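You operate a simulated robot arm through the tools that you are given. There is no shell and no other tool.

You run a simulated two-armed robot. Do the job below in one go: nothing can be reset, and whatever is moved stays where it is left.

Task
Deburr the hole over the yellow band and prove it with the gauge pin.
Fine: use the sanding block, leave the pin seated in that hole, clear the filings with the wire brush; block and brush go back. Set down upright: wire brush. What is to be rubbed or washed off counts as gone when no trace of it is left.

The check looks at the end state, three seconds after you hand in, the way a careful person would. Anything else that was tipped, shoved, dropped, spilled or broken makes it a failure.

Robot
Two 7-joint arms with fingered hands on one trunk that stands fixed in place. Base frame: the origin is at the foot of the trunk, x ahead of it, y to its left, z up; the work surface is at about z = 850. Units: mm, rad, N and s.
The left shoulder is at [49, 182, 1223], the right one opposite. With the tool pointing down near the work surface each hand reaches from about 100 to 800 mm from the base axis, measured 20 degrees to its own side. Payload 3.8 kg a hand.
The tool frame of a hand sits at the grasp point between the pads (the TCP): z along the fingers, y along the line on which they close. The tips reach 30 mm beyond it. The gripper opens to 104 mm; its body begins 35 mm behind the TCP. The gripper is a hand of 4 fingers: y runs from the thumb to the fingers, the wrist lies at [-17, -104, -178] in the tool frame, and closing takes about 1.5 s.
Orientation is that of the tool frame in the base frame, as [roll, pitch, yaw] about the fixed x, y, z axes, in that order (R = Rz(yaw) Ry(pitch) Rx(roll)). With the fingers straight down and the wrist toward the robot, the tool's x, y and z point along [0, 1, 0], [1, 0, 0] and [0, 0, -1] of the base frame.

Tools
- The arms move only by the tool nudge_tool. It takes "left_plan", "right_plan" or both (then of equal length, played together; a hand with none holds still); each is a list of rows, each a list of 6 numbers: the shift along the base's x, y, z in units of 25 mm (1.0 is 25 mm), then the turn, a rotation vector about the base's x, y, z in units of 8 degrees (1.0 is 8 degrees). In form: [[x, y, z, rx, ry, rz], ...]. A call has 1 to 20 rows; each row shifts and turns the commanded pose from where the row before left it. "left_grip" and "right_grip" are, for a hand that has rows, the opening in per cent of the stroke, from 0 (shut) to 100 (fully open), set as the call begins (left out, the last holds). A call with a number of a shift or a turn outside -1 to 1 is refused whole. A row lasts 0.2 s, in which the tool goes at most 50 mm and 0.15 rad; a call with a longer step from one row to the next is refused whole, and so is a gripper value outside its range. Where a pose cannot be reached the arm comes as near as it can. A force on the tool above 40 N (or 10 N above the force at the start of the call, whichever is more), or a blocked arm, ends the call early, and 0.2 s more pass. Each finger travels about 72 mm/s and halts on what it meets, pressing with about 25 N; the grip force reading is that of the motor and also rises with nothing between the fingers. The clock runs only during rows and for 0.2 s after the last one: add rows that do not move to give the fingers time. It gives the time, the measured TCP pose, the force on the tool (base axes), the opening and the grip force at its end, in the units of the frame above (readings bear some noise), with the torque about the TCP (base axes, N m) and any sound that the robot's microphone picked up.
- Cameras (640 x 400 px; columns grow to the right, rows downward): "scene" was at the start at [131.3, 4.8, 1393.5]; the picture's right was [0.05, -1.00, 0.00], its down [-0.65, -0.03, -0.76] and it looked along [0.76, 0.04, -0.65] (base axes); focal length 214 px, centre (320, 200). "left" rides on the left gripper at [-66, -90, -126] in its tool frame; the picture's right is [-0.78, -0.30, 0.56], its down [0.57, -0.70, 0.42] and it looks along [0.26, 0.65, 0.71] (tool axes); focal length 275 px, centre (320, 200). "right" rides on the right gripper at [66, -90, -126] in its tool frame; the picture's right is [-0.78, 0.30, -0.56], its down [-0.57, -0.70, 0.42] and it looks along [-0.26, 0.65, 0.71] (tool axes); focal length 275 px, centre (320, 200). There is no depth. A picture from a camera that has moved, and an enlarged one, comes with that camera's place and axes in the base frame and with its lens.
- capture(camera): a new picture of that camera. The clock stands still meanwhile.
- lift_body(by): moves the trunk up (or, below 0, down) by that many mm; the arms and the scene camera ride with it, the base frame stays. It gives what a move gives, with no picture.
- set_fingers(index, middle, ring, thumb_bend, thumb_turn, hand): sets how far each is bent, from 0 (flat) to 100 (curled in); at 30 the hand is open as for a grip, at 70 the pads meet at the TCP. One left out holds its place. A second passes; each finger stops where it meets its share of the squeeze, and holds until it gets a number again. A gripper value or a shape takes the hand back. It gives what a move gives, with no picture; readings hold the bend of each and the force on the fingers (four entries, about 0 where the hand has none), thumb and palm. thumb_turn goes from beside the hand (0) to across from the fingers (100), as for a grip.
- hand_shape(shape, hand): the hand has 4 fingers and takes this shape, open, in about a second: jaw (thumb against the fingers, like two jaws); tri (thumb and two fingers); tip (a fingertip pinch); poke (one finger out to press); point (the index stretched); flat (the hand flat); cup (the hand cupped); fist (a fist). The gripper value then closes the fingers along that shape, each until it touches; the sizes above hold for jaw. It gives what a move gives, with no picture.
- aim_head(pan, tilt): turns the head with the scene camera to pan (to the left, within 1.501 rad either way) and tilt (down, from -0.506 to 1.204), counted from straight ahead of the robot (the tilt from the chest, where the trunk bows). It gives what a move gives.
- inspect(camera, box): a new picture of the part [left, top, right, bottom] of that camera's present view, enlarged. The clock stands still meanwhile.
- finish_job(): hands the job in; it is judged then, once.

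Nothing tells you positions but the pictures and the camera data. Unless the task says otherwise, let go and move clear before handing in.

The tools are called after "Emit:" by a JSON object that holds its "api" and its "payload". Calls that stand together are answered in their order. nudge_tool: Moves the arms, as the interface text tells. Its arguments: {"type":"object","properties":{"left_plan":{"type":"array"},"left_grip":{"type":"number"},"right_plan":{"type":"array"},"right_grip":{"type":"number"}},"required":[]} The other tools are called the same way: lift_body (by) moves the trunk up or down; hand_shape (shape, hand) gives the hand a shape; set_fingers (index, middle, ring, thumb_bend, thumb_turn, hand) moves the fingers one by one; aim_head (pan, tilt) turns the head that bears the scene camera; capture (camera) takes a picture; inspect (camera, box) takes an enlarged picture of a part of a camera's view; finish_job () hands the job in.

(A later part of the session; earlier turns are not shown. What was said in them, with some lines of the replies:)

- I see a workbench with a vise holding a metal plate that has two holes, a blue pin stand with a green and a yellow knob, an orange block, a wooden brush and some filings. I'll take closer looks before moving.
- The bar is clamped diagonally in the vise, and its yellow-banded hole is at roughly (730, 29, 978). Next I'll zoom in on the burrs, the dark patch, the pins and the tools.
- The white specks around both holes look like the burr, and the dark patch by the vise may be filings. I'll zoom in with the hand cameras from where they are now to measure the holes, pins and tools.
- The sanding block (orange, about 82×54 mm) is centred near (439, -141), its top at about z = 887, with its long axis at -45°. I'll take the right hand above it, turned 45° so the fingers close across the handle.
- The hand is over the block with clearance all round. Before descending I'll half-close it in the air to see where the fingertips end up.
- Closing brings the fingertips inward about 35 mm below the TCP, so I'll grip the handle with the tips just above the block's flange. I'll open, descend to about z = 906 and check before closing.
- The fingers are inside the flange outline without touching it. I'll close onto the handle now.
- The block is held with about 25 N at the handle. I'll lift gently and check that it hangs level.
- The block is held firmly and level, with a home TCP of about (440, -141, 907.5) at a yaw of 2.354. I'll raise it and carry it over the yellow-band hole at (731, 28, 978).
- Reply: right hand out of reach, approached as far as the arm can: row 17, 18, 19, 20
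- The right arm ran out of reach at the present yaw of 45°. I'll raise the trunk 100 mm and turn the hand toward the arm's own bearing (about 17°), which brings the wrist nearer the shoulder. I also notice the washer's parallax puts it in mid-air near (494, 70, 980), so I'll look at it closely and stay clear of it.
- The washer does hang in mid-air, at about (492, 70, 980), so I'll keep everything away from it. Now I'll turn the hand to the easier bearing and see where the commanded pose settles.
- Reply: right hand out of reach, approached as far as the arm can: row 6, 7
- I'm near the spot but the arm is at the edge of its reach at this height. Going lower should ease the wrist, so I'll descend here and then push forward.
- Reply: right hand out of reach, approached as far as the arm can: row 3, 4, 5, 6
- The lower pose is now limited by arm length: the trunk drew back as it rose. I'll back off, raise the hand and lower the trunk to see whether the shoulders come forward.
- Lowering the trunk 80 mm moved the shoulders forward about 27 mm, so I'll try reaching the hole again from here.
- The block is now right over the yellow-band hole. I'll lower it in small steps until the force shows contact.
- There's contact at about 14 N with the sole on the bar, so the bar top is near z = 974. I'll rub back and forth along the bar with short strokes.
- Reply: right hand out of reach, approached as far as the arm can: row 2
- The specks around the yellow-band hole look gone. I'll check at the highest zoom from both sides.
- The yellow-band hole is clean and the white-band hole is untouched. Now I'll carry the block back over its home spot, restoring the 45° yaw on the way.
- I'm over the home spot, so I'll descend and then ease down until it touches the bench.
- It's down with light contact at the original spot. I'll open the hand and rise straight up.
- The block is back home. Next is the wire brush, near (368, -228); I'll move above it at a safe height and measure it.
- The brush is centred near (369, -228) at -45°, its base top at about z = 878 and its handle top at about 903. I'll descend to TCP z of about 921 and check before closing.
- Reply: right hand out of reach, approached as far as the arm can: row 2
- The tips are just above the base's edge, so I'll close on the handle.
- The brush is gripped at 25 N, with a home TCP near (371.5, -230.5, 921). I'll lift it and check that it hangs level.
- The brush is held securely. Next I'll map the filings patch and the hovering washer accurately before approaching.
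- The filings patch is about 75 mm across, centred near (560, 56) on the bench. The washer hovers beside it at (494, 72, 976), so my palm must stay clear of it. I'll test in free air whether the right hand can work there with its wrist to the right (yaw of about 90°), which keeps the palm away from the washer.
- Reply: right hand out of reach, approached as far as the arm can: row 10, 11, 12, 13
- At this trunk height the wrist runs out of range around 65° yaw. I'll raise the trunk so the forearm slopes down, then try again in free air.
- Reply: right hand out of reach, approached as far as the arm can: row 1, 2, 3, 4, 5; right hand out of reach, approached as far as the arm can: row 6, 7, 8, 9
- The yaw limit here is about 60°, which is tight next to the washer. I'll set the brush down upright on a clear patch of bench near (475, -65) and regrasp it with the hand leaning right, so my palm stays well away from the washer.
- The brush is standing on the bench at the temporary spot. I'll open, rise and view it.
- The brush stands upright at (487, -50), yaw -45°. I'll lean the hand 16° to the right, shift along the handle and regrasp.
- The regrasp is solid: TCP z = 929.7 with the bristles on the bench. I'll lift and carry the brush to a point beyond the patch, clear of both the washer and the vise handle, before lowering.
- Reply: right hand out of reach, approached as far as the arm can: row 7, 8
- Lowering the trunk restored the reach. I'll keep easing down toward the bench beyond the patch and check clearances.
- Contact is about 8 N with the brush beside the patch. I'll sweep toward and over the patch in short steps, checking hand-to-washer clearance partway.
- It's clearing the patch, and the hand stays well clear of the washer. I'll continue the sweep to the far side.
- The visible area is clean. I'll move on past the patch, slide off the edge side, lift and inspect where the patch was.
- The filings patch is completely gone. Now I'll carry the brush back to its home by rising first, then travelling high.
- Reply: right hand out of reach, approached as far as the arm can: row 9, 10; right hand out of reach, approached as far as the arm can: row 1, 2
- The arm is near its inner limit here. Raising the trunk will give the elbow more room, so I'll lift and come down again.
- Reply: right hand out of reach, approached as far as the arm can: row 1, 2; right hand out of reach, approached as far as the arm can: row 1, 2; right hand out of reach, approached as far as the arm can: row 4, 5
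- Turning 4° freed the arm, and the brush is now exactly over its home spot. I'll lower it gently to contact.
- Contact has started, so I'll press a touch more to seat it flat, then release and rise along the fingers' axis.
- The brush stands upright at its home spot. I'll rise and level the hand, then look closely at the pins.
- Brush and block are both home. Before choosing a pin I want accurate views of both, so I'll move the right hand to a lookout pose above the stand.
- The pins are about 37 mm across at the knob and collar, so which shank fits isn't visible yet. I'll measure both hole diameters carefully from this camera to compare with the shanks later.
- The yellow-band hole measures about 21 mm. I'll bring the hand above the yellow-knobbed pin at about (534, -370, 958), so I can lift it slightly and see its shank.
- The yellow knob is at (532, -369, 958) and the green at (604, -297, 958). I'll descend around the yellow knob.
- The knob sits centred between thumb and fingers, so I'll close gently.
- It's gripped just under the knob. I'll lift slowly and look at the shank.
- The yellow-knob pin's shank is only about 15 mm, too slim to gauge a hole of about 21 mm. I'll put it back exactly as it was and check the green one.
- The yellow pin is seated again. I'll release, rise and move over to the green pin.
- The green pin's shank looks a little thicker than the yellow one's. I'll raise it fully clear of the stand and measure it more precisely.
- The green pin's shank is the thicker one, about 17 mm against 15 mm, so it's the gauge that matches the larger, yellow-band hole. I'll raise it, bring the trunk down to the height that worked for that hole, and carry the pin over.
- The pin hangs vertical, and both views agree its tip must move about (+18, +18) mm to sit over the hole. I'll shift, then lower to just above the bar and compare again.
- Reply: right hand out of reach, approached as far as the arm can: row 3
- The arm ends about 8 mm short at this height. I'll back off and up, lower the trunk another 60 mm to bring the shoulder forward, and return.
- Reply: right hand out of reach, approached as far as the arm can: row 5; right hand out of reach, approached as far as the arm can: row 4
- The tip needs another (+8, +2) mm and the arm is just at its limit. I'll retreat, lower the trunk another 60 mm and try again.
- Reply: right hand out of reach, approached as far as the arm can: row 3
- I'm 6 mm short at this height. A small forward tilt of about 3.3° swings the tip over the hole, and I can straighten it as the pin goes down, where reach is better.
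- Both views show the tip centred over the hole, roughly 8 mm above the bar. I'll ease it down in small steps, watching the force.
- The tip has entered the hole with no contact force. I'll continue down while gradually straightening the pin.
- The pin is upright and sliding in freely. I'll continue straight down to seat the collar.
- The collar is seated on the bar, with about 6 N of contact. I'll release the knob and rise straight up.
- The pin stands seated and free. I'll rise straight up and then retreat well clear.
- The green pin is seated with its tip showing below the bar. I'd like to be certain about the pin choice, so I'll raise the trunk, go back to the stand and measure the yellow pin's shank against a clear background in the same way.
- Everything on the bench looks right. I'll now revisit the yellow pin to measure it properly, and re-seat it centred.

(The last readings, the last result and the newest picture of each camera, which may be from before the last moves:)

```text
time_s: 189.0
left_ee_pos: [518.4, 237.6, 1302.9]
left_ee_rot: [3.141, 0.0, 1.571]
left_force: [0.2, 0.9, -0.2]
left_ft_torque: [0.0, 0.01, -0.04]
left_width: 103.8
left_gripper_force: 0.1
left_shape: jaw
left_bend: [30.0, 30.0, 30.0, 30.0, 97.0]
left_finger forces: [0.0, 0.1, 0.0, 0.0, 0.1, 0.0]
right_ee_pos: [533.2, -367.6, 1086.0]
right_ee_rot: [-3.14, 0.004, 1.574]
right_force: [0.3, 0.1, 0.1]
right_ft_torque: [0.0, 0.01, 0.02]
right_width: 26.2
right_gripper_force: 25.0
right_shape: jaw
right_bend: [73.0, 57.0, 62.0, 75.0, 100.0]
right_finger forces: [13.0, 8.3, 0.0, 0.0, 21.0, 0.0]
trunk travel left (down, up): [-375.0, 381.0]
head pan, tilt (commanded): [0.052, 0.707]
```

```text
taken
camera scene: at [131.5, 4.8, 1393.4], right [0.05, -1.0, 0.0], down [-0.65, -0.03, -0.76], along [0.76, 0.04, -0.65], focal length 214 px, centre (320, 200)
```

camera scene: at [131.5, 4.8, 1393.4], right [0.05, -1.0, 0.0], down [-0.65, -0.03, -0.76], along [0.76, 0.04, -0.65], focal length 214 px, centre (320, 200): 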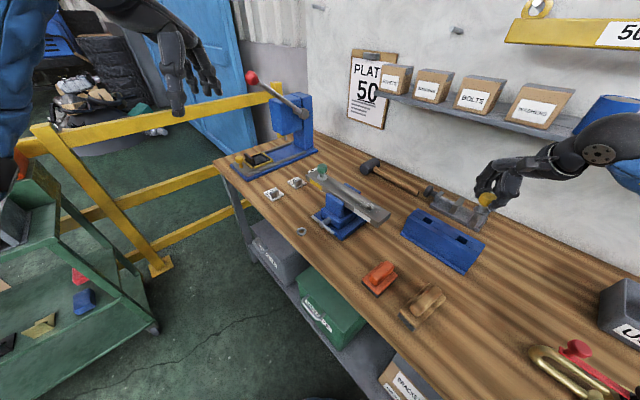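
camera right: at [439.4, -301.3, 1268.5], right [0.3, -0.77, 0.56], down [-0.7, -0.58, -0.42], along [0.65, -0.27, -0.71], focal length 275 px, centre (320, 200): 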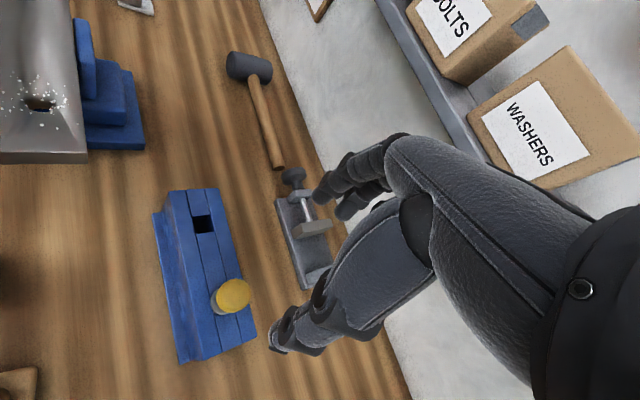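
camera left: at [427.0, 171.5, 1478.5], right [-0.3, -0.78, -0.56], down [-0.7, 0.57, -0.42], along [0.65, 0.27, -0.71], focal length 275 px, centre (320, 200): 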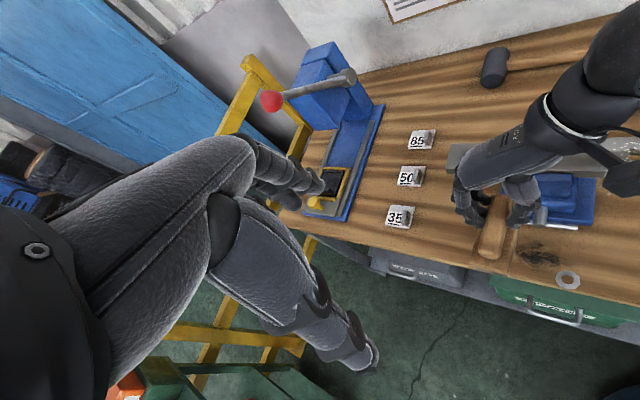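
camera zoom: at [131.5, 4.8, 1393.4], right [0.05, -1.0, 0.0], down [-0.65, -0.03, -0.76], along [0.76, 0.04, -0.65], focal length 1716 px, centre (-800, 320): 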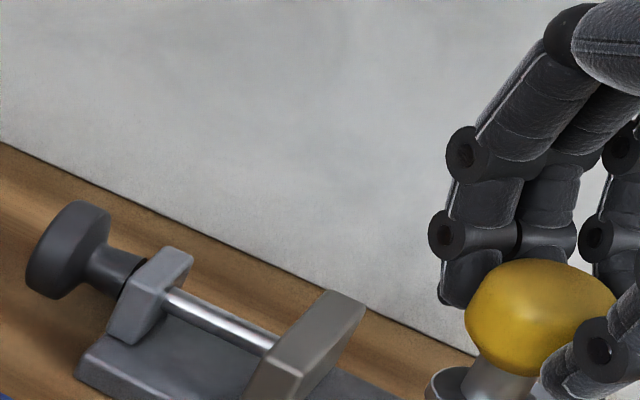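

Emit:
{"api": "inspect", "payload": {"camera": "scene", "box": [465, 185, 505, 235]}}

Emit:
{"api": "inspect", "payload": {"camera": "scene", "box": [465, 205, 495, 230]}}

```text
8.00 times, centred on (485, 210) of scene
camera zoom: at [131.5, 4.8, 1393.4], right [0.05, -1.0, 0.0], down [-0.65, -0.03, -0.76], along [0.76, 0.04, -0.65], focal length 1716 px, centre (-1000, 120)
```

zoom: 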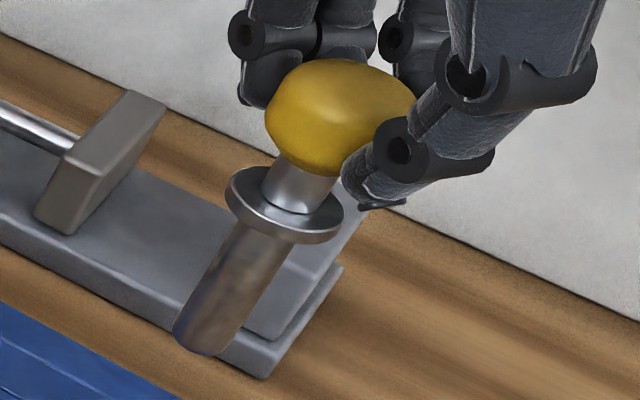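

```text
16.00 times, centred on (480, 218) of scene
camera zoom: at [131.5, 4.8, 1393.4], right [0.05, -1.0, 0.0], down [-0.65, -0.03, -0.76], along [0.76, 0.04, -0.65], focal length 3432 px, centre (-2240, -80)
```

zoom: 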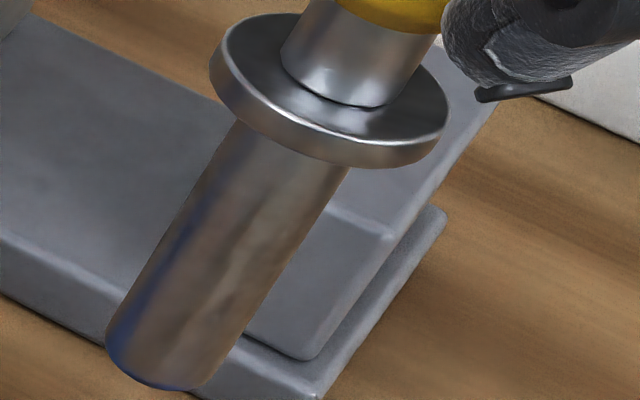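

Measured the same way, the yellow pin's shank is about 16.4 mm and the green one's about 18.5 mm. The green, thicker gauge is therefore the right match for the larger yellow-band hole. I'll return the yellow pin straight down into its slot.

Emit:
{"api": "nudge_tool", "payload": {"right_plan": [[0, 0, -0.4, 0, 0, 0], [0, 0, -0.5, 0, 0, 0], [0, 0, -0.5, 0, 0, 0], [0, 0, -0.5, 0, 0, 0], [0, 0, -0.5, 0, 0, 0], [0, 0, -0.5, 0, 0, 0], [0, 0, -0.5, 0, 0, 0], [0, 0, -0.4, 0, 0, 0], [0, 0, -0.25, 0, 0, 0], [0, 0, 0, 0, 0, 0]]}}

Emit:
{"api": "inspect", "payload": {"camera": "scene", "box": [440, 200, 490, 250]}}

```text
time_s: 191.2
left_ee_pos: [517.5, 238.5, 1302.0]
left_ee_rot: [-3.141, -0.001, 1.57]
left_force: [-0.2, -0.2, -0.4]
left_ft_torque: [-0.02, -0.03, 0.0]
left_width: 103.7
left_gripper_force: 0.1
left_shape: jaw
left_bend: [30.0, 30.0, 30.0, 30.0, 97.0]
left_finger forces: [0.0, 0.1, 0.0, 0.0, 0.0, 0.0]
right_ee_pos: [532.4, -367.8, 983.9]
right_ee_rot: [-3.142, 0.003, 1.576]
right_force: [-0.2, -0.4, -1.1]
right_ft_torque: [0.0, -0.02, -0.01]
right_width: 25.9
right_gripper_force: 24.8
right_shape: jaw
right_bend: [73.0, 57.0, 62.0, 75.0, 100.0]
right_finger forces: [13.2, 8.1, 0.0, 0.0, 21.1, 0.1]
trunk travel left (down, up): [-375.0, 381.0]
head pan, tilt (commanded): [0.052, 0.707]
```

```text
8.00 times, centred on (465, 225) of scene
camera zoom: at [131.4, 4.8, 1393.4], right [0.05, -1.0, 0.0], down [-0.65, -0.03, -0.76], along [0.76, 0.04, -0.65], focal length 1716 px, centre (-840, 0)
```

zoom: 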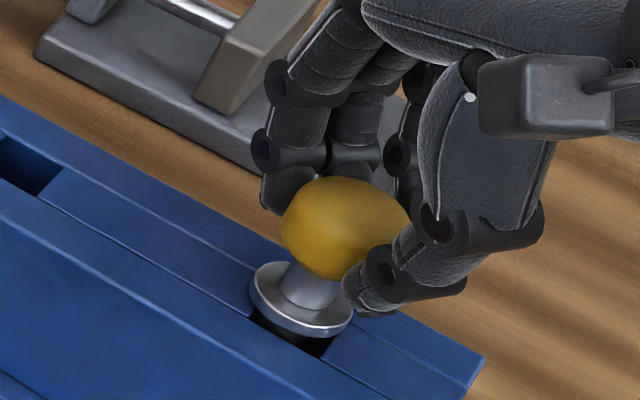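

Emit:
{"api": "nudge_tool", "payload": {"right_plan": [[-0.02, -0.06, 0, 0, 0, 0], [0, 0, -0.08, 0, 0, 0], [0, 0, -0.06, 0, 0, 0], [0, 0, 0, 0, 0, 0]]}}

Emit:
{"api": "nudge_tool", "payload": {"right_plan": [[0, 0, -0.05, 0, 0, 0], [0, 0, 0, 0, 0, 0]]}}

Emit:
{"api": "inspect", "payload": {"camera": "scene", "box": [440, 200, 490, 250]}}

```text
time_s: 192.2
left_ee_pos: [517.6, 236.8, 1302.4]
left_ee_rot: [3.141, 0.0, 1.571]
left_force: [0.5, 0.8, -0.9]
left_ft_torque: [0.01, -0.03, -0.01]
left_width: 103.6
left_gripper_force: 0.0
left_shape: jaw
left_bend: [30.0, 30.0, 30.0, 30.0, 97.0]
left_finger forces: [0.0, 0.1, 0.1, 0.0, 0.1, 0.0]
right_ee_pos: [532.5, -368.7, 981.6]
right_ee_rot: [-3.141, 0.004, 1.572]
right_force: [-0.2, -0.1, -1.1]
right_ft_torque: [-0.01, -0.02, 0.0]
right_width: 26.0
right_gripper_force: 24.9
right_shape: jaw
right_bend: [73.0, 57.0, 62.0, 75.0, 100.0]
right_finger forces: [13.1, 8.3, 0.0, 0.1, 21.0, 0.0]
trunk travel left (down, up): [-375.0, 381.0]
head pan, tilt (commanded): [0.052, 0.707]
```

```text
time_s: 192.8
left_ee_pos: [517.7, 237.8, 1302.6]
left_ee_rot: [-3.14, 0.0, 1.57]
left_force: [0.0, 0.0, -0.4]
left_ft_torque: [0.0, 0.01, 0.0]
left_width: 103.8
left_gripper_force: 0.0
left_shape: jaw
left_bend: [30.0, 30.0, 30.0, 30.0, 97.0]
left_finger forces: [0.1, 0.0, 0.0, 0.0, 0.1, 0.0]
right_ee_pos: [532.4, -369.7, 980.7]
right_ee_rot: [3.139, 0.002, 1.575]
right_force: [-0.8, 0.0, 2.5]
right_ft_torque: [-0.03, -0.04, -0.02]
right_width: 26.1
right_gripper_force: 24.9
right_shape: jaw
right_bend: [73.0, 57.0, 62.0, 75.0, 100.0]
right_finger forces: [13.0, 8.2, 0.0, 0.0, 21.6, 0.1]
trunk travel left (down, up): [-375.0, 381.0]
head pan, tilt (commanded): [0.052, 0.707]
```

```text
8.00 times, centred on (465, 225) of scene
camera zoom: at [131.0, 5.0, 1393.5], right [0.05, -1.0, 0.0], down [-0.65, -0.03, -0.76], along [0.76, 0.04, -0.65], focal length 1716 px, centre (-840, 0)
```

zoom: 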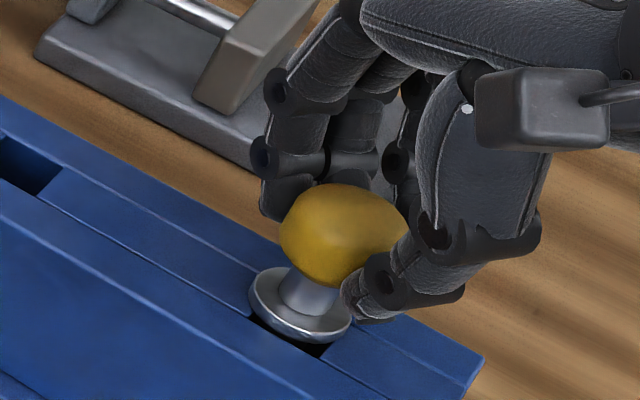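

Emit:
{"api": "nudge_tool", "payload": {"right_plan": [[0, 0, -0.03, 0, 0, 0], [0, 0, 0.03, 0, 0, 0], [0, 0, 0, 0, 0, 0]]}}

Emit:
{"api": "nudge_tool", "payload": {"right_plan": [[0, 0, 0, 0, 0, 0], [0, 0, 0, 0, 0, 0], [0, 0, 0, 0, 0, 0], [0, 0, 0, 0, 0, 0], [0, 0, 0, 0, 0, 0], [0, 0, 0, 0, 0, 0], [0, 0, 0.4, 0, 0, 0], [0, 0, 0.8, 0, 0, 0], [0, 0, 0.9, 0, 0, 0], [0, 0, 0.9, 0, 0, 0], [0, 0, 0.9, 0, 0, 0], [0, 0, 0.9, 0, 0, 0], [0, 0, 0, 0, 0, 0]], "right_grip": 80}}

Emit:
{"api": "inspect", "payload": {"camera": "scene", "box": [400, 190, 500, 280]}}

Emit:
{"api": "capture", "payload": {"camera": "scene"}}

```text
time_s: 193.6
left_ee_pos: [517.0, 237.7, 1302.4]
left_ee_rot: [-3.141, 0.001, 1.57]
left_force: [0.0, 0.3, -0.3]
left_ft_torque: [0.0, -0.01, 0.02]
left_width: 103.7
left_gripper_force: 0.1
left_shape: jaw
left_bend: [30.0, 30.0, 30.0, 30.0, 97.0]
left_finger forces: [0.0, 0.0, 0.0, 0.0, 0.0, 0.0]
right_ee_pos: [531.4, -369.1, 979.2]
right_ee_rot: [3.14, 0.003, 1.575]
right_force: [-0.1, 0.4, 5.5]
right_ft_torque: [0.0, -0.11, -0.01]
right_width: 26.2
right_gripper_force: 25.3
right_shape: jaw
right_bend: [73.0, 57.0, 62.0, 75.0, 100.0]
right_finger forces: [13.6, 8.6, 0.0, 0.1, 21.7, 0.0]
trunk travel left (down, up): [-375.0, 381.0]
head pan, tilt (commanded): [0.052, 0.707]
```

```text
time_s: 196.4
left_ee_pos: [517.2, 237.3, 1303.0]
left_ee_rot: [3.141, -0.001, 1.571]
left_force: [-1.3, -0.9, -0.2]
left_ft_torque: [0.0, 0.05, 0.01]
left_width: 103.9
left_gripper_force: 0.1
left_shape: jaw
left_bend: [30.0, 30.0, 30.0, 30.0, 97.0]
left_finger forces: [0.0, 0.0, 0.0, 0.0, 0.0, 0.1]
right_ee_pos: [531.6, -368.4, 1100.2]
right_ee_rot: [-3.14, 0.004, 1.574]
right_force: [0.2, -1.1, -0.1]
right_ft_torque: [0.01, 0.0, 0.02]
right_width: 83.1
right_gripper_force: 0.0
right_shape: jaw
right_bend: [27.0, 34.0, 31.0, 47.0, 98.0]
right_finger forces: [0.0, 0.0, 0.0, 0.1, 0.0, 0.0]
trunk travel left (down, up): [-375.0, 381.0]
head pan, tilt (commanded): [0.052, 0.707]
```

```text
4.44 times, centred on (450, 235) of scene
camera zoom: at [131.4, 4.7, 1393.4], right [0.05, -1.0, 0.0], down [-0.65, -0.03, -0.76], along [0.76, 0.04, -0.65], focal length 953 px, centre (-258, 44)
```

zoom: 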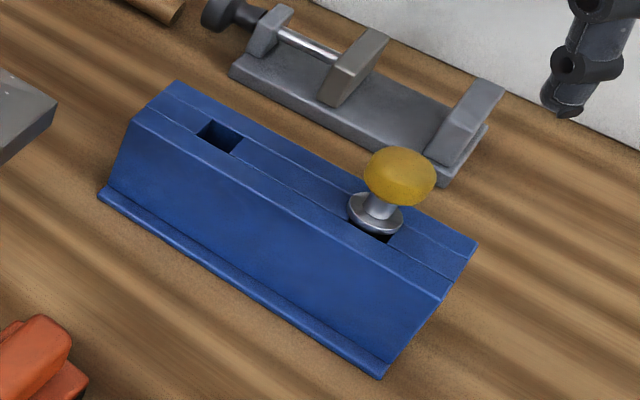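

```text
taken
camera scene: at [131.4, 4.7, 1393.4], right [0.05, -1.0, 0.0], down [-0.65, -0.03, -0.76], along [0.76, 0.04, -0.65], focal length 214 px, centre (320, 200)
```

scene: 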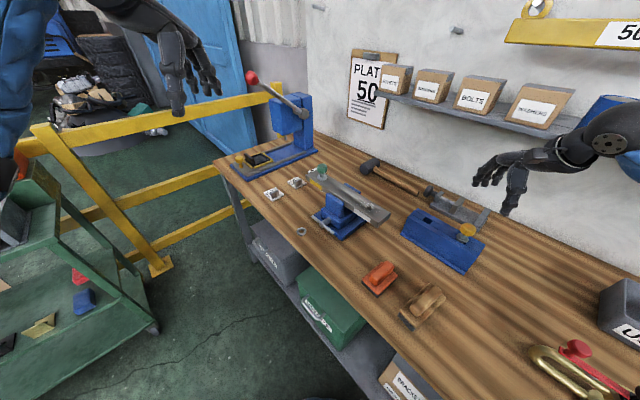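

The yellow pin stands upright in its slot but about 5 mm further back than at the start. I'll regrip and slide it forward to its original place.

Emit:
{"api": "nudge_tool", "payload": {"right_plan": [[0.05, -0.03, -0.7, 0, 0, 0], [0, 0, -0.9, 0, 0, 0], [0, 0, -0.9, 0, 0, 0], [0, 0, -0.9, 0, 0, 0], [0, 0, -0.8, 0, 0, 0], [0, 0, -0.55, 0, 0, 0], [0, 0, 0, 0, 0, 0]]}}

Emit:
{"api": "nudge_tool", "payload": {"right_plan": [[0, 0, 0, 0, 0, 0], [0, 0, 0, 0, 0, 0], [0, 0, 0, 0, 0, 0], [0, 0, 0, 0, 0, 0], [0, 0, 0, 0, 0, 0], [0, 0, 0, 0, 0, 0], [0, 0, 0, 0, 0, 0]], "right_grip": 0}}

Emit:
{"api": "inspect", "payload": {"camera": "scene", "box": [440, 200, 490, 250]}}

```text
time_s: 198.0
left_ee_pos: [518.2, 238.4, 1302.5]
left_ee_rot: [-3.141, -0.002, 1.571]
left_force: [-0.9, 0.2, -0.8]
left_ft_torque: [0.01, -0.01, 0.01]
left_width: 103.6
left_gripper_force: 0.0
left_shape: jaw
left_bend: [30.0, 30.0, 30.0, 30.0, 97.0]
left_finger forces: [0.1, 0.0, 0.0, 0.0, 0.0, 0.0]
right_ee_pos: [533.8, -369.9, 980.2]
right_ee_rot: [-3.141, 0.003, 1.576]
right_force: [-0.7, 0.1, -0.7]
right_ft_torque: [-0.03, 0.01, 0.01]
right_width: 82.8
right_gripper_force: 0.1
right_shape: jaw
right_bend: [27.0, 34.0, 31.0, 47.0, 98.0]
right_finger forces: [0.0, 0.1, 0.1, 0.0, 0.1, 0.0]
trunk travel left (down, up): [-375.0, 381.0]
head pan, tilt (commanded): [0.052, 0.707]
```

```text
time_s: 199.6
left_ee_pos: [517.0, 238.7, 1302.1]
left_ee_rot: [-3.141, 0.0, 1.57]
left_force: [-0.1, -0.5, -0.3]
left_ft_torque: [-0.04, 0.02, 0.02]
left_width: 103.4
left_gripper_force: 0.1
left_shape: jaw
left_bend: [30.0, 30.0, 30.0, 30.0, 97.0]
left_finger forces: [0.0, 0.0, 0.1, 0.0, 0.1, 0.0]
right_ee_pos: [534.4, -369.3, 980.9]
right_ee_rot: [3.141, 0.003, 1.574]
right_force: [-1.9, -0.6, -1.0]
right_ft_torque: [0.01, 0.08, -0.01]
right_width: 25.7
right_gripper_force: 25.2
right_shape: jaw
right_bend: [73.0, 57.0, 61.0, 75.0, 100.0]
right_finger forces: [13.1, 7.4, 0.0, 0.0, 21.7, 0.0]
trunk travel left (down, up): [-375.0, 381.0]
head pan, tilt (commanded): [0.052, 0.707]
```

```text
8.00 times, centred on (465, 225) of scene
camera zoom: at [131.1, 4.9, 1393.5], right [0.05, -1.0, 0.0], down [-0.65, -0.03, -0.76], along [0.76, 0.04, -0.65], focal length 1716 px, centre (-840, 0)
```

zoom: 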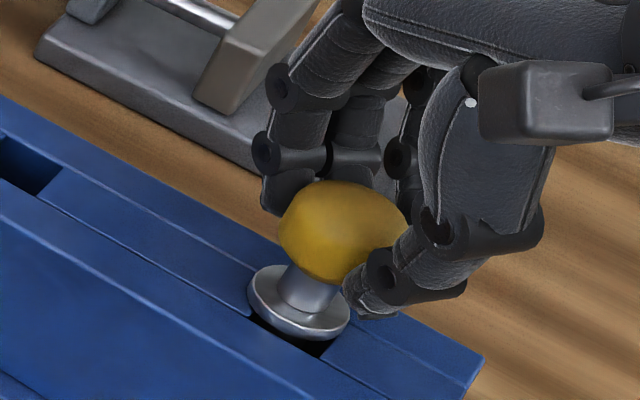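

Emit:
{"api": "nudge_tool", "payload": {"right_plan": [[0, 0, 0.08, 0, 0, 0], [-0.1, 0.02, 0, 0, 0, 0], [-0.1, 0.02, 0, 0, 0, 0], [0, 0, 0, 0, 0, 0]]}}

Emit:
{"api": "inspect", "payload": {"camera": "scene", "box": [440, 200, 490, 250]}}

```text
time_s: 200.6
left_ee_pos: [517.1, 236.5, 1302.4]
left_ee_rot: [-3.141, 0.0, 1.572]
left_force: [0.0, -0.1, -0.9]
left_ft_torque: [-0.01, -0.02, 0.0]
left_width: 104.0
left_gripper_force: 0.0
left_shape: jaw
left_bend: [30.0, 30.0, 30.0, 30.0, 97.0]
left_finger forces: [0.1, 0.0, 0.1, 0.1, 0.1, 0.0]
right_ee_pos: [529.3, -367.0, 982.7]
right_ee_rot: [3.141, 0.002, 1.575]
right_force: [-0.3, -0.5, -1.3]
right_ft_torque: [0.01, 0.01, 0.01]
right_width: 25.7
right_gripper_force: 25.3
right_shape: jaw
right_bend: [73.0, 57.0, 61.0, 75.0, 100.0]
right_finger forces: [13.6, 8.2, 0.1, 0.1, 21.2, 0.0]
trunk travel left (down, up): [-375.0, 381.0]
head pan, tilt (commanded): [0.052, 0.707]
```

```text
8.00 times, centred on (465, 225) of scene
camera zoom: at [131.4, 4.8, 1393.4], right [0.05, -1.0, 0.0], down [-0.65, -0.03, -0.76], along [0.76, 0.04, -0.65], focal length 1716 px, centre (-840, 0)
```

zoom: 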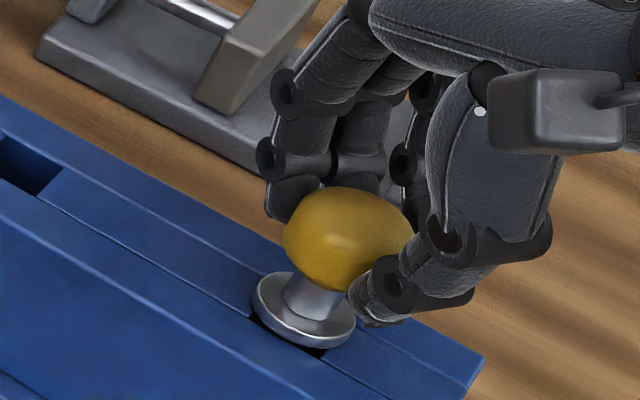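

Emit:
{"api": "nudge_tool", "payload": {"right_plan": [[-0.06, -0.02, 0, 0, 0, 0], [0, 0, -0.06, 0, 0, 0], [0, 0, -0.06, 0, 0, 0], [0, 0, 0, 0, 0, 0]]}}

Emit:
{"api": "nudge_tool", "payload": {"right_plan": [[0, 0, -0.03, 0, 0, 0], [0, 0, 0, 0, 0, 0]]}}

Emit:
{"api": "inspect", "payload": {"camera": "scene", "box": [440, 200, 490, 250]}}

```text
time_s: 201.6
left_ee_pos: [517.4, 237.9, 1302.0]
left_ee_rot: [3.141, 0.0, 1.571]
left_force: [0.2, -0.2, 0.1]
left_ft_torque: [0.02, -0.02, 0.01]
left_width: 103.8
left_gripper_force: 0.0
left_shape: jaw
left_bend: [30.0, 30.0, 30.0, 30.0, 97.0]
left_finger forces: [0.1, 0.0, 0.1, 0.0, 0.1, 0.0]
right_ee_pos: [526.6, -370.6, 980.3]
right_ee_rot: [3.141, 0.004, 1.573]
right_force: [-1.1, -0.4, 2.9]
right_ft_torque: [0.01, 0.02, -0.01]
right_width: 25.7
right_gripper_force: 25.0
right_shape: jaw
right_bend: [73.0, 57.0, 61.0, 75.0, 100.0]
right_finger forces: [13.5, 8.0, 0.0, 0.0, 21.7, 0.0]
trunk travel left (down, up): [-375.0, 381.0]
head pan, tilt (commanded): [0.052, 0.707]
```

```text
time_s: 202.2
left_ee_pos: [517.3, 238.5, 1302.7]
left_ee_rot: [-3.141, 0.0, 1.569]
left_force: [0.6, 0.0, 1.0]
left_ft_torque: [-0.03, -0.02, 0.01]
left_width: 103.9
left_gripper_force: 0.0
left_shape: jaw
left_bend: [30.0, 30.0, 30.0, 30.0, 97.0]
left_finger forces: [0.0, 0.0, 0.0, 0.0, 0.1, 0.1]
right_ee_pos: [525.6, -370.0, 980.9]
right_ee_rot: [3.14, 0.004, 1.572]
right_force: [-1.3, -1.1, 6.1]
right_ft_torque: [-0.02, -0.08, -0.01]
right_width: 25.7
right_gripper_force: 24.8
right_shape: jaw
right_bend: [74.0, 57.0, 61.0, 75.0, 100.0]
right_finger forces: [13.4, 8.7, 0.1, 0.1, 22.3, 0.1]
trunk travel left (down, up): [-375.0, 381.0]
head pan, tilt (commanded): [0.052, 0.707]
```

```text
8.00 times, centred on (465, 225) of scene
camera zoom: at [130.6, 5.1, 1393.6], right [0.05, -1.0, 0.0], down [-0.65, -0.03, -0.76], along [0.76, 0.04, -0.65], focal length 1716 px, centre (-840, 0)
```

zoom: 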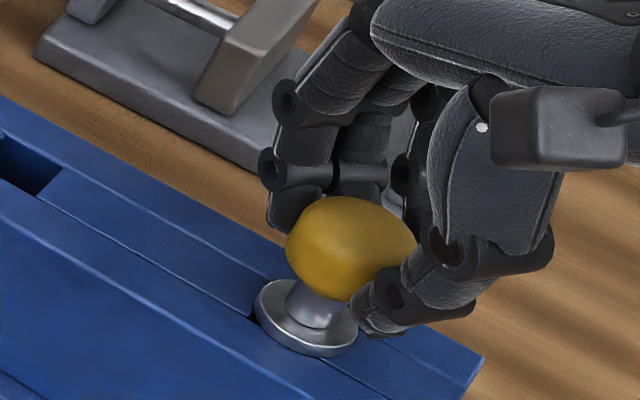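

It's seated centrally now. I'll release gently and retreat.

Emit:
{"api": "nudge_tool", "payload": {"right_plan": [[0, 0, 0.03, 0, 0, 0], [0, 0, 0, 0, 0, 0], [0, 0, 0, 0, 0, 0]], "right_grip": 45}}

Emit:
{"api": "nudge_tool", "payload": {"right_plan": [[0, 0, 0, 0, 0, 0], [0, 0, 0, 0, 0, 0], [0, 0, 0, 0, 0, 0], [0, 0, 0, 0, 0, 0], [0, 0, 0.4, 0, 0, 0], [0, 0, 0.8, 0, 0, 0], [0, 0, 0.9, 0, 0, 0], [0, 0, 0.9, 0, 0, 0], [0, 0, 0.9, 0, 0, 0], [0, 0, 0.9, 0, 0, 0], [0, 0, 0, 0, 0, 0]], "right_grip": 80}}

Emit:
{"api": "inspect", "payload": {"camera": "scene", "box": [400, 190, 500, 280]}}

Emit:
{"api": "inspect", "payload": {"camera": "right", "box": [130, 150, 350, 370]}}

```text
time_s: 203.0
left_ee_pos: [517.4, 238.3, 1301.4]
left_ee_rot: [3.141, 0.002, 1.571]
left_force: [-0.5, 0.1, 1.2]
left_ft_torque: [0.01, -0.01, 0.03]
left_width: 103.6
left_gripper_force: 0.0
left_shape: jaw
left_bend: [30.0, 30.0, 30.0, 30.0, 97.0]
left_finger forces: [0.0, 0.1, 0.0, 0.0, 0.0, 0.0]
right_ee_pos: [527.2, -369.8, 979.7]
right_ee_rot: [-3.14, 0.004, 1.574]
right_force: [-0.1, 0.2, 0.0]
right_ft_torque: [0.01, 0.01, 0.0]
right_width: 46.4
right_gripper_force: 0.1
right_shape: jaw
right_bend: [74.0, 47.0, 43.0, 71.0, 100.0]
right_finger forces: [0.0, 0.0, 0.0, 0.0, 0.0, 0.1]
trunk travel left (down, up): [-375.0, 381.0]
head pan, tilt (commanded): [0.052, 0.707]
```

```text
time_s: 205.4
left_ee_pos: [517.2, 237.7, 1303.6]
left_ee_rot: [3.141, 0.0, 1.57]
left_force: [-0.3, 0.6, 0.7]
left_ft_torque: [-0.01, -0.01, 0.0]
left_width: 103.5
left_gripper_force: 0.0
left_shape: jaw
left_bend: [30.0, 30.0, 30.0, 30.0, 97.0]
left_finger forces: [0.0, 0.1, 0.1, 0.0, 0.1, 0.1]
right_ee_pos: [528.6, -367.8, 1100.6]
right_ee_rot: [-3.141, 0.002, 1.574]
right_force: [-0.7, 0.2, -0.7]
right_ft_torque: [-0.02, 0.02, 0.02]
right_width: 82.8
right_gripper_force: 0.0
right_shape: jaw
right_bend: [27.0, 34.0, 31.0, 47.0, 98.0]
right_finger forces: [0.1, 0.0, 0.0, 0.0, 0.0, 0.1]
trunk travel left (down, up): [-375.0, 381.0]
head pan, tilt (commanded): [0.052, 0.707]
```

```text
4.44 times, centred on (450, 235) of scene
camera zoom: at [131.3, 4.7, 1393.4], right [0.05, -1.0, 0.0], down [-0.65, -0.03, -0.76], along [0.76, 0.04, -0.65], focal length 953 px, centre (-258, 44)
```

zoom: 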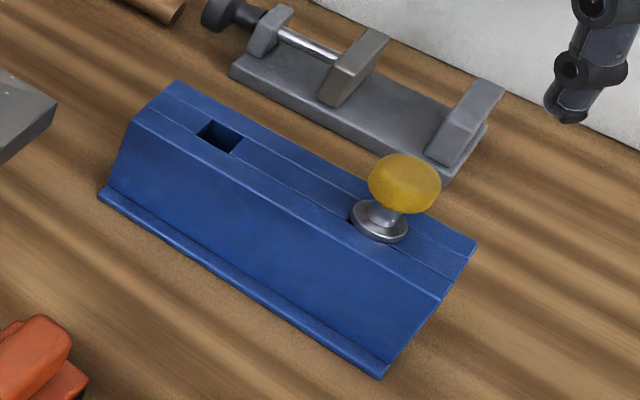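

```text
1.82 times, centred on (240, 260) of right
camera zoom: at [437.7, -302.7, 1225.0], right [0.3, -0.77, 0.56], down [-0.7, -0.58, -0.42], along [0.65, -0.26, -0.71], focal length 500 px, centre (466, 91)
```

zoom: 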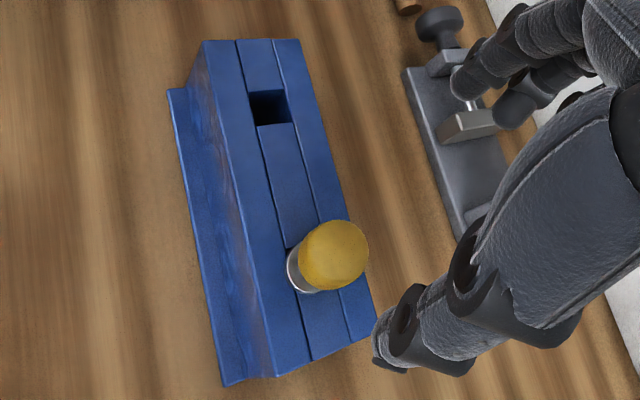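

The yellow pin is back within a millimetre or two of its original place. I'll retreat the right hand to its starting area and do a final inspection of everything.

Emit:
{"api": "nudge_tool", "payload": {"right_plan": [[-0.1, 0.4, 0.8, 0, 0, 0], [-0.3, 0.7, 0.9, 0, 0, 0], [-0.3, 0.7, 0.9, 0, 0, 0], [-0.3, 0.7, 0.9, 0, 0, 0], [-0.3, 0.7, 0.9, 0, 0, 0], [-0.3, 0.6, 0.9, 0, 0, 0], [-0.1, 0.1, 0.9, 0, 0, 0], [0, 0, 0, 0, 0, 0]], "right_grip": 100}}

Emit:
{"api": "capture", "payload": {"camera": "scene"}}

Emit:
{"api": "inspect", "payload": {"camera": "scene", "box": [260, 150, 400, 260]}}

Emit:
{"api": "inspect", "payload": {"camera": "scene", "box": [350, 250, 450, 340]}}

Emit:
{"api": "inspect", "payload": {"camera": "scene", "box": [280, 210, 350, 260]}}

Emit:
{"api": "inspect", "payload": {"camera": "left", "box": [420, 90, 640, 290]}}

```text
time_s: 207.2
left_ee_pos: [518.3, 237.5, 1301.5]
left_ee_rot: [3.14, 0.001, 1.571]
left_force: [-0.3, 0.3, 0.2]
left_ft_torque: [0.01, 0.0, 0.02]
left_width: 103.7
left_gripper_force: 0.0
left_shape: jaw
left_bend: [30.0, 30.0, 30.0, 30.0, 97.0]
left_finger forces: [0.0, 0.0, 0.0, 0.0, 0.0, 0.0]
right_ee_pos: [483.3, -270.3, 1255.7]
right_ee_rot: [3.139, 0.003, 1.576]
right_force: [-0.6, 0.2, 0.1]
right_ft_torque: [0.0, -0.03, 0.0]
right_width: 103.7
right_gripper_force: 0.0
right_shape: jaw
right_bend: [30.0, 30.0, 30.0, 30.0, 97.0]
right_finger forces: [0.1, 0.0, 0.0, 0.0, 0.0, 0.0]
trunk travel left (down, up): [-375.0, 381.0]
head pan, tilt (commanded): [0.052, 0.707]
```

```text
taken
camera scene: at [131.4, 4.8, 1393.4], right [0.05, -1.0, 0.0], down [-0.65, -0.03, -0.76], along [0.76, 0.04, -0.65], focal length 214 px, centre (320, 200)
```

scene: 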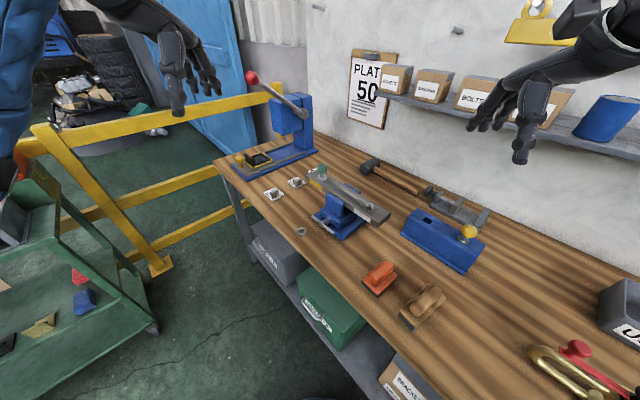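

```text
3.64 times, centred on (330, 205) of scene
camera zoom: at [131.4, 4.8, 1393.4], right [0.05, -1.0, 0.0], down [-0.65, -0.03, -0.76], along [0.76, 0.04, -0.65], focal length 780 px, centre (284, 182)
```

zoom: 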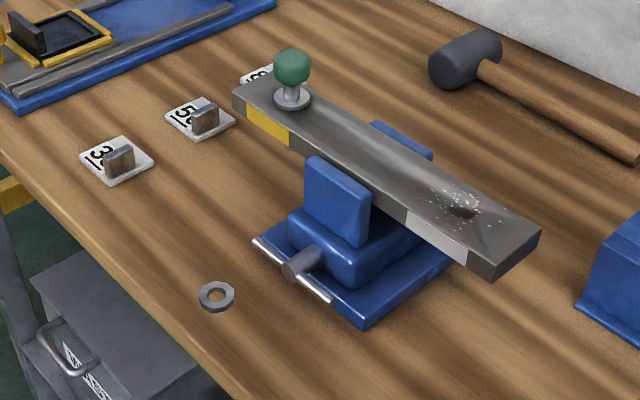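

```text
4.44 times, centred on (400, 295) of scene
camera zoom: at [131.4, 4.8, 1393.4], right [0.05, -1.0, 0.0], down [-0.65, -0.03, -0.76], along [0.76, 0.04, -0.65], focal length 953 px, centre (-36, -222)
```

zoom: 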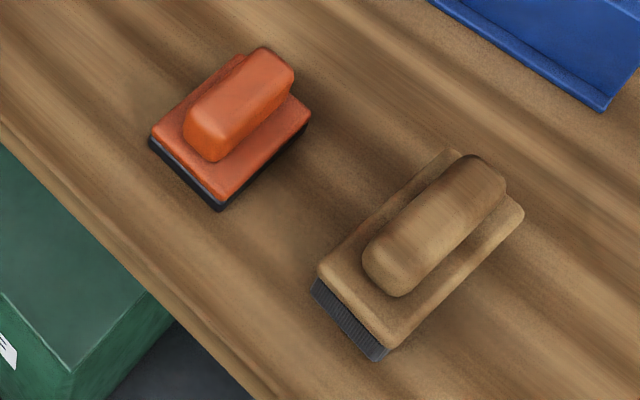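

```text
8.00 times, centred on (315, 235) of scene
camera zoom: at [131.4, 4.8, 1393.4], right [0.05, -1.0, 0.0], down [-0.65, -0.03, -0.76], along [0.76, 0.04, -0.65], focal length 1716 px, centre (360, -80)
```

zoom: 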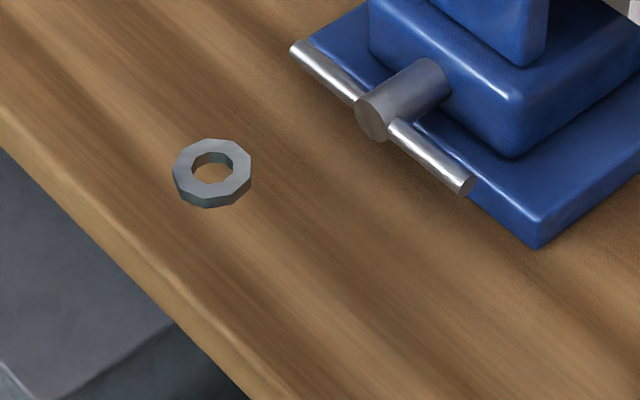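

```text
2.00 times, centred on (530, 190) of left
camera zoom: at [427.2, 172.3, 1428.3], right [-0.3, -0.78, -0.56], down [-0.7, 0.57, -0.42], along [0.65, 0.26, -0.71], focal length 551 px, centre (-100, 220)
```

zoom: 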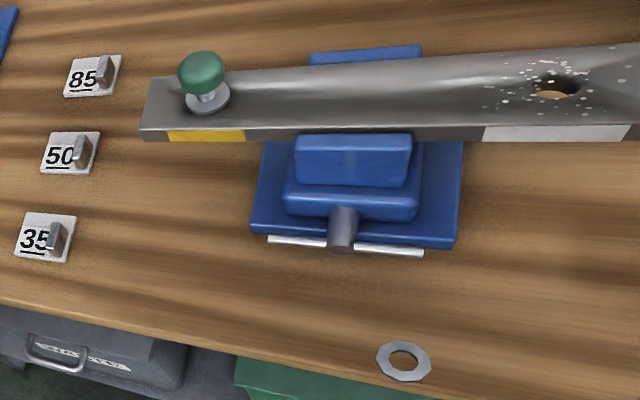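

Emit:
{"api": "inspect", "payload": {"camera": "left", "box": [500, 210, 600, 280]}}

Emit:
{"api": "inspect", "payload": {"camera": "right", "box": [0, 140, 80, 210]}}

Emit:
{"api": "inspect", "payload": {"camera": "left", "box": [430, 100, 530, 165]}}

Emit:
{"api": "inspect", "payload": {"camera": "right", "box": [90, 30, 190, 110]}}

```text
5.71 times, centred on (550, 245) of left
camera zoom: at [427.2, 172.3, 1428.3], right [-0.3, -0.78, -0.56], down [-0.7, 0.57, -0.42], along [0.65, 0.26, -0.71], focal length 1573 px, centre (-994, -57)
```

zoom: 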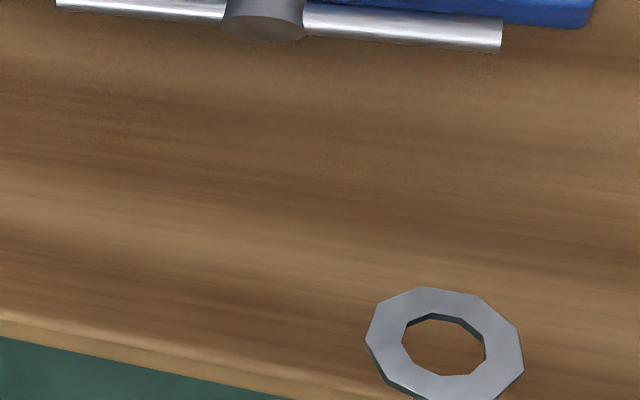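

```text
5.71 times, centred on (40, 175) of right
camera zoom: at [392.8, -205.3, 1379.9], right [0.3, -0.77, 0.56], down [-0.7, -0.58, -0.42], along [0.65, -0.27, -0.71], focal length 1573 px, centre (1920, 343)
```

zoom: 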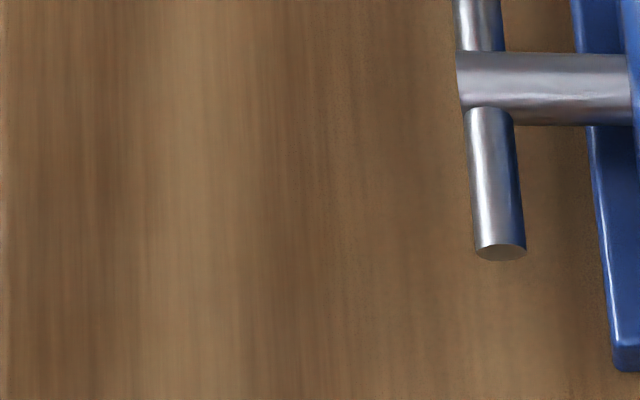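

```text
6.15 times, centred on (480, 132) of left
camera zoom: at [427.2, 172.3, 1428.3], right [-0.3, -0.78, -0.56], down [-0.7, 0.57, -0.42], along [0.65, 0.26, -0.71], focal length 1694 px, centre (-665, 615)
```

zoom: 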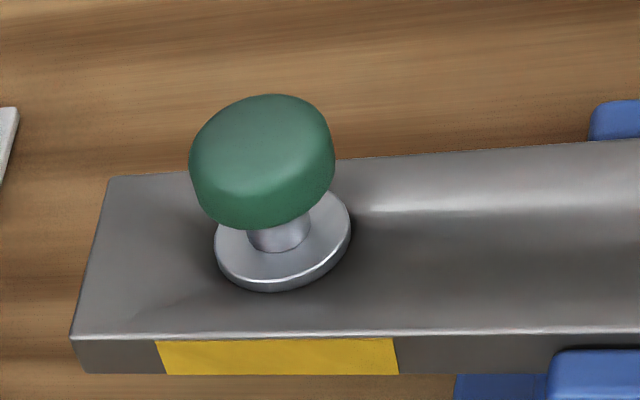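

```text
5.00 times, centred on (140, 70) of right
camera zoom: at [392.8, -205.3, 1379.9], right [0.3, -0.77, 0.56], down [-0.7, -0.58, -0.42], along [0.65, -0.27, -0.71], focal length 1376 px, centre (1220, 850)
```

zoom: 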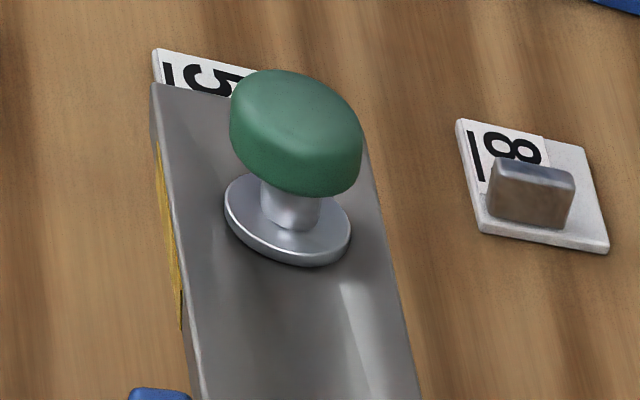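

The bar around the yellow-band hole is free of burr, and the green gauge pin is seated upright in it. No trace of the filings is left, and the block and brush are back with the brush upright. The spare pin is home and both hands are clear, so I'm handing the job in.

Emit:
{"api": "finish_job", "payload": {}}

```text
The job is handed in.
```

The hole over the yellow band is deburred, and the gauge pin is seated in it with its collar flat on the bar. I've handed the job in. My final close-ups looked right, but I haven't seen the result of the check.

- **Deburring:** I rubbed the hole with the sanding block until no specks showed at full zoom. The burr around the white-band hole is untouched.
- **Gauge pin:** I used the green-knobbed pin. Its shank measured about 18.5 mm against about 16.4 mm for the yellow one, and the hole measured about 21 mm. It went in freely, and its tip shows below the bar. The sizes come from camera pictures, so picking the thicker pin was my judgement.
- **Yellow pin:** I lifted it out twice to measure it. It is back in its slot, within a millimetre or two of where it started.
- **Filings:** I took the dark patch on the bench by the vise to be the filings and brushed it away; no trace is left.
- **Block and brush:** Both are back. The block is within about 3 mm of its start. The brush stands upright at its spot but is turned about 4° from how it stood.

The washer near the patch hung in mid-air from the start; I kept clear of it and it has not moved.
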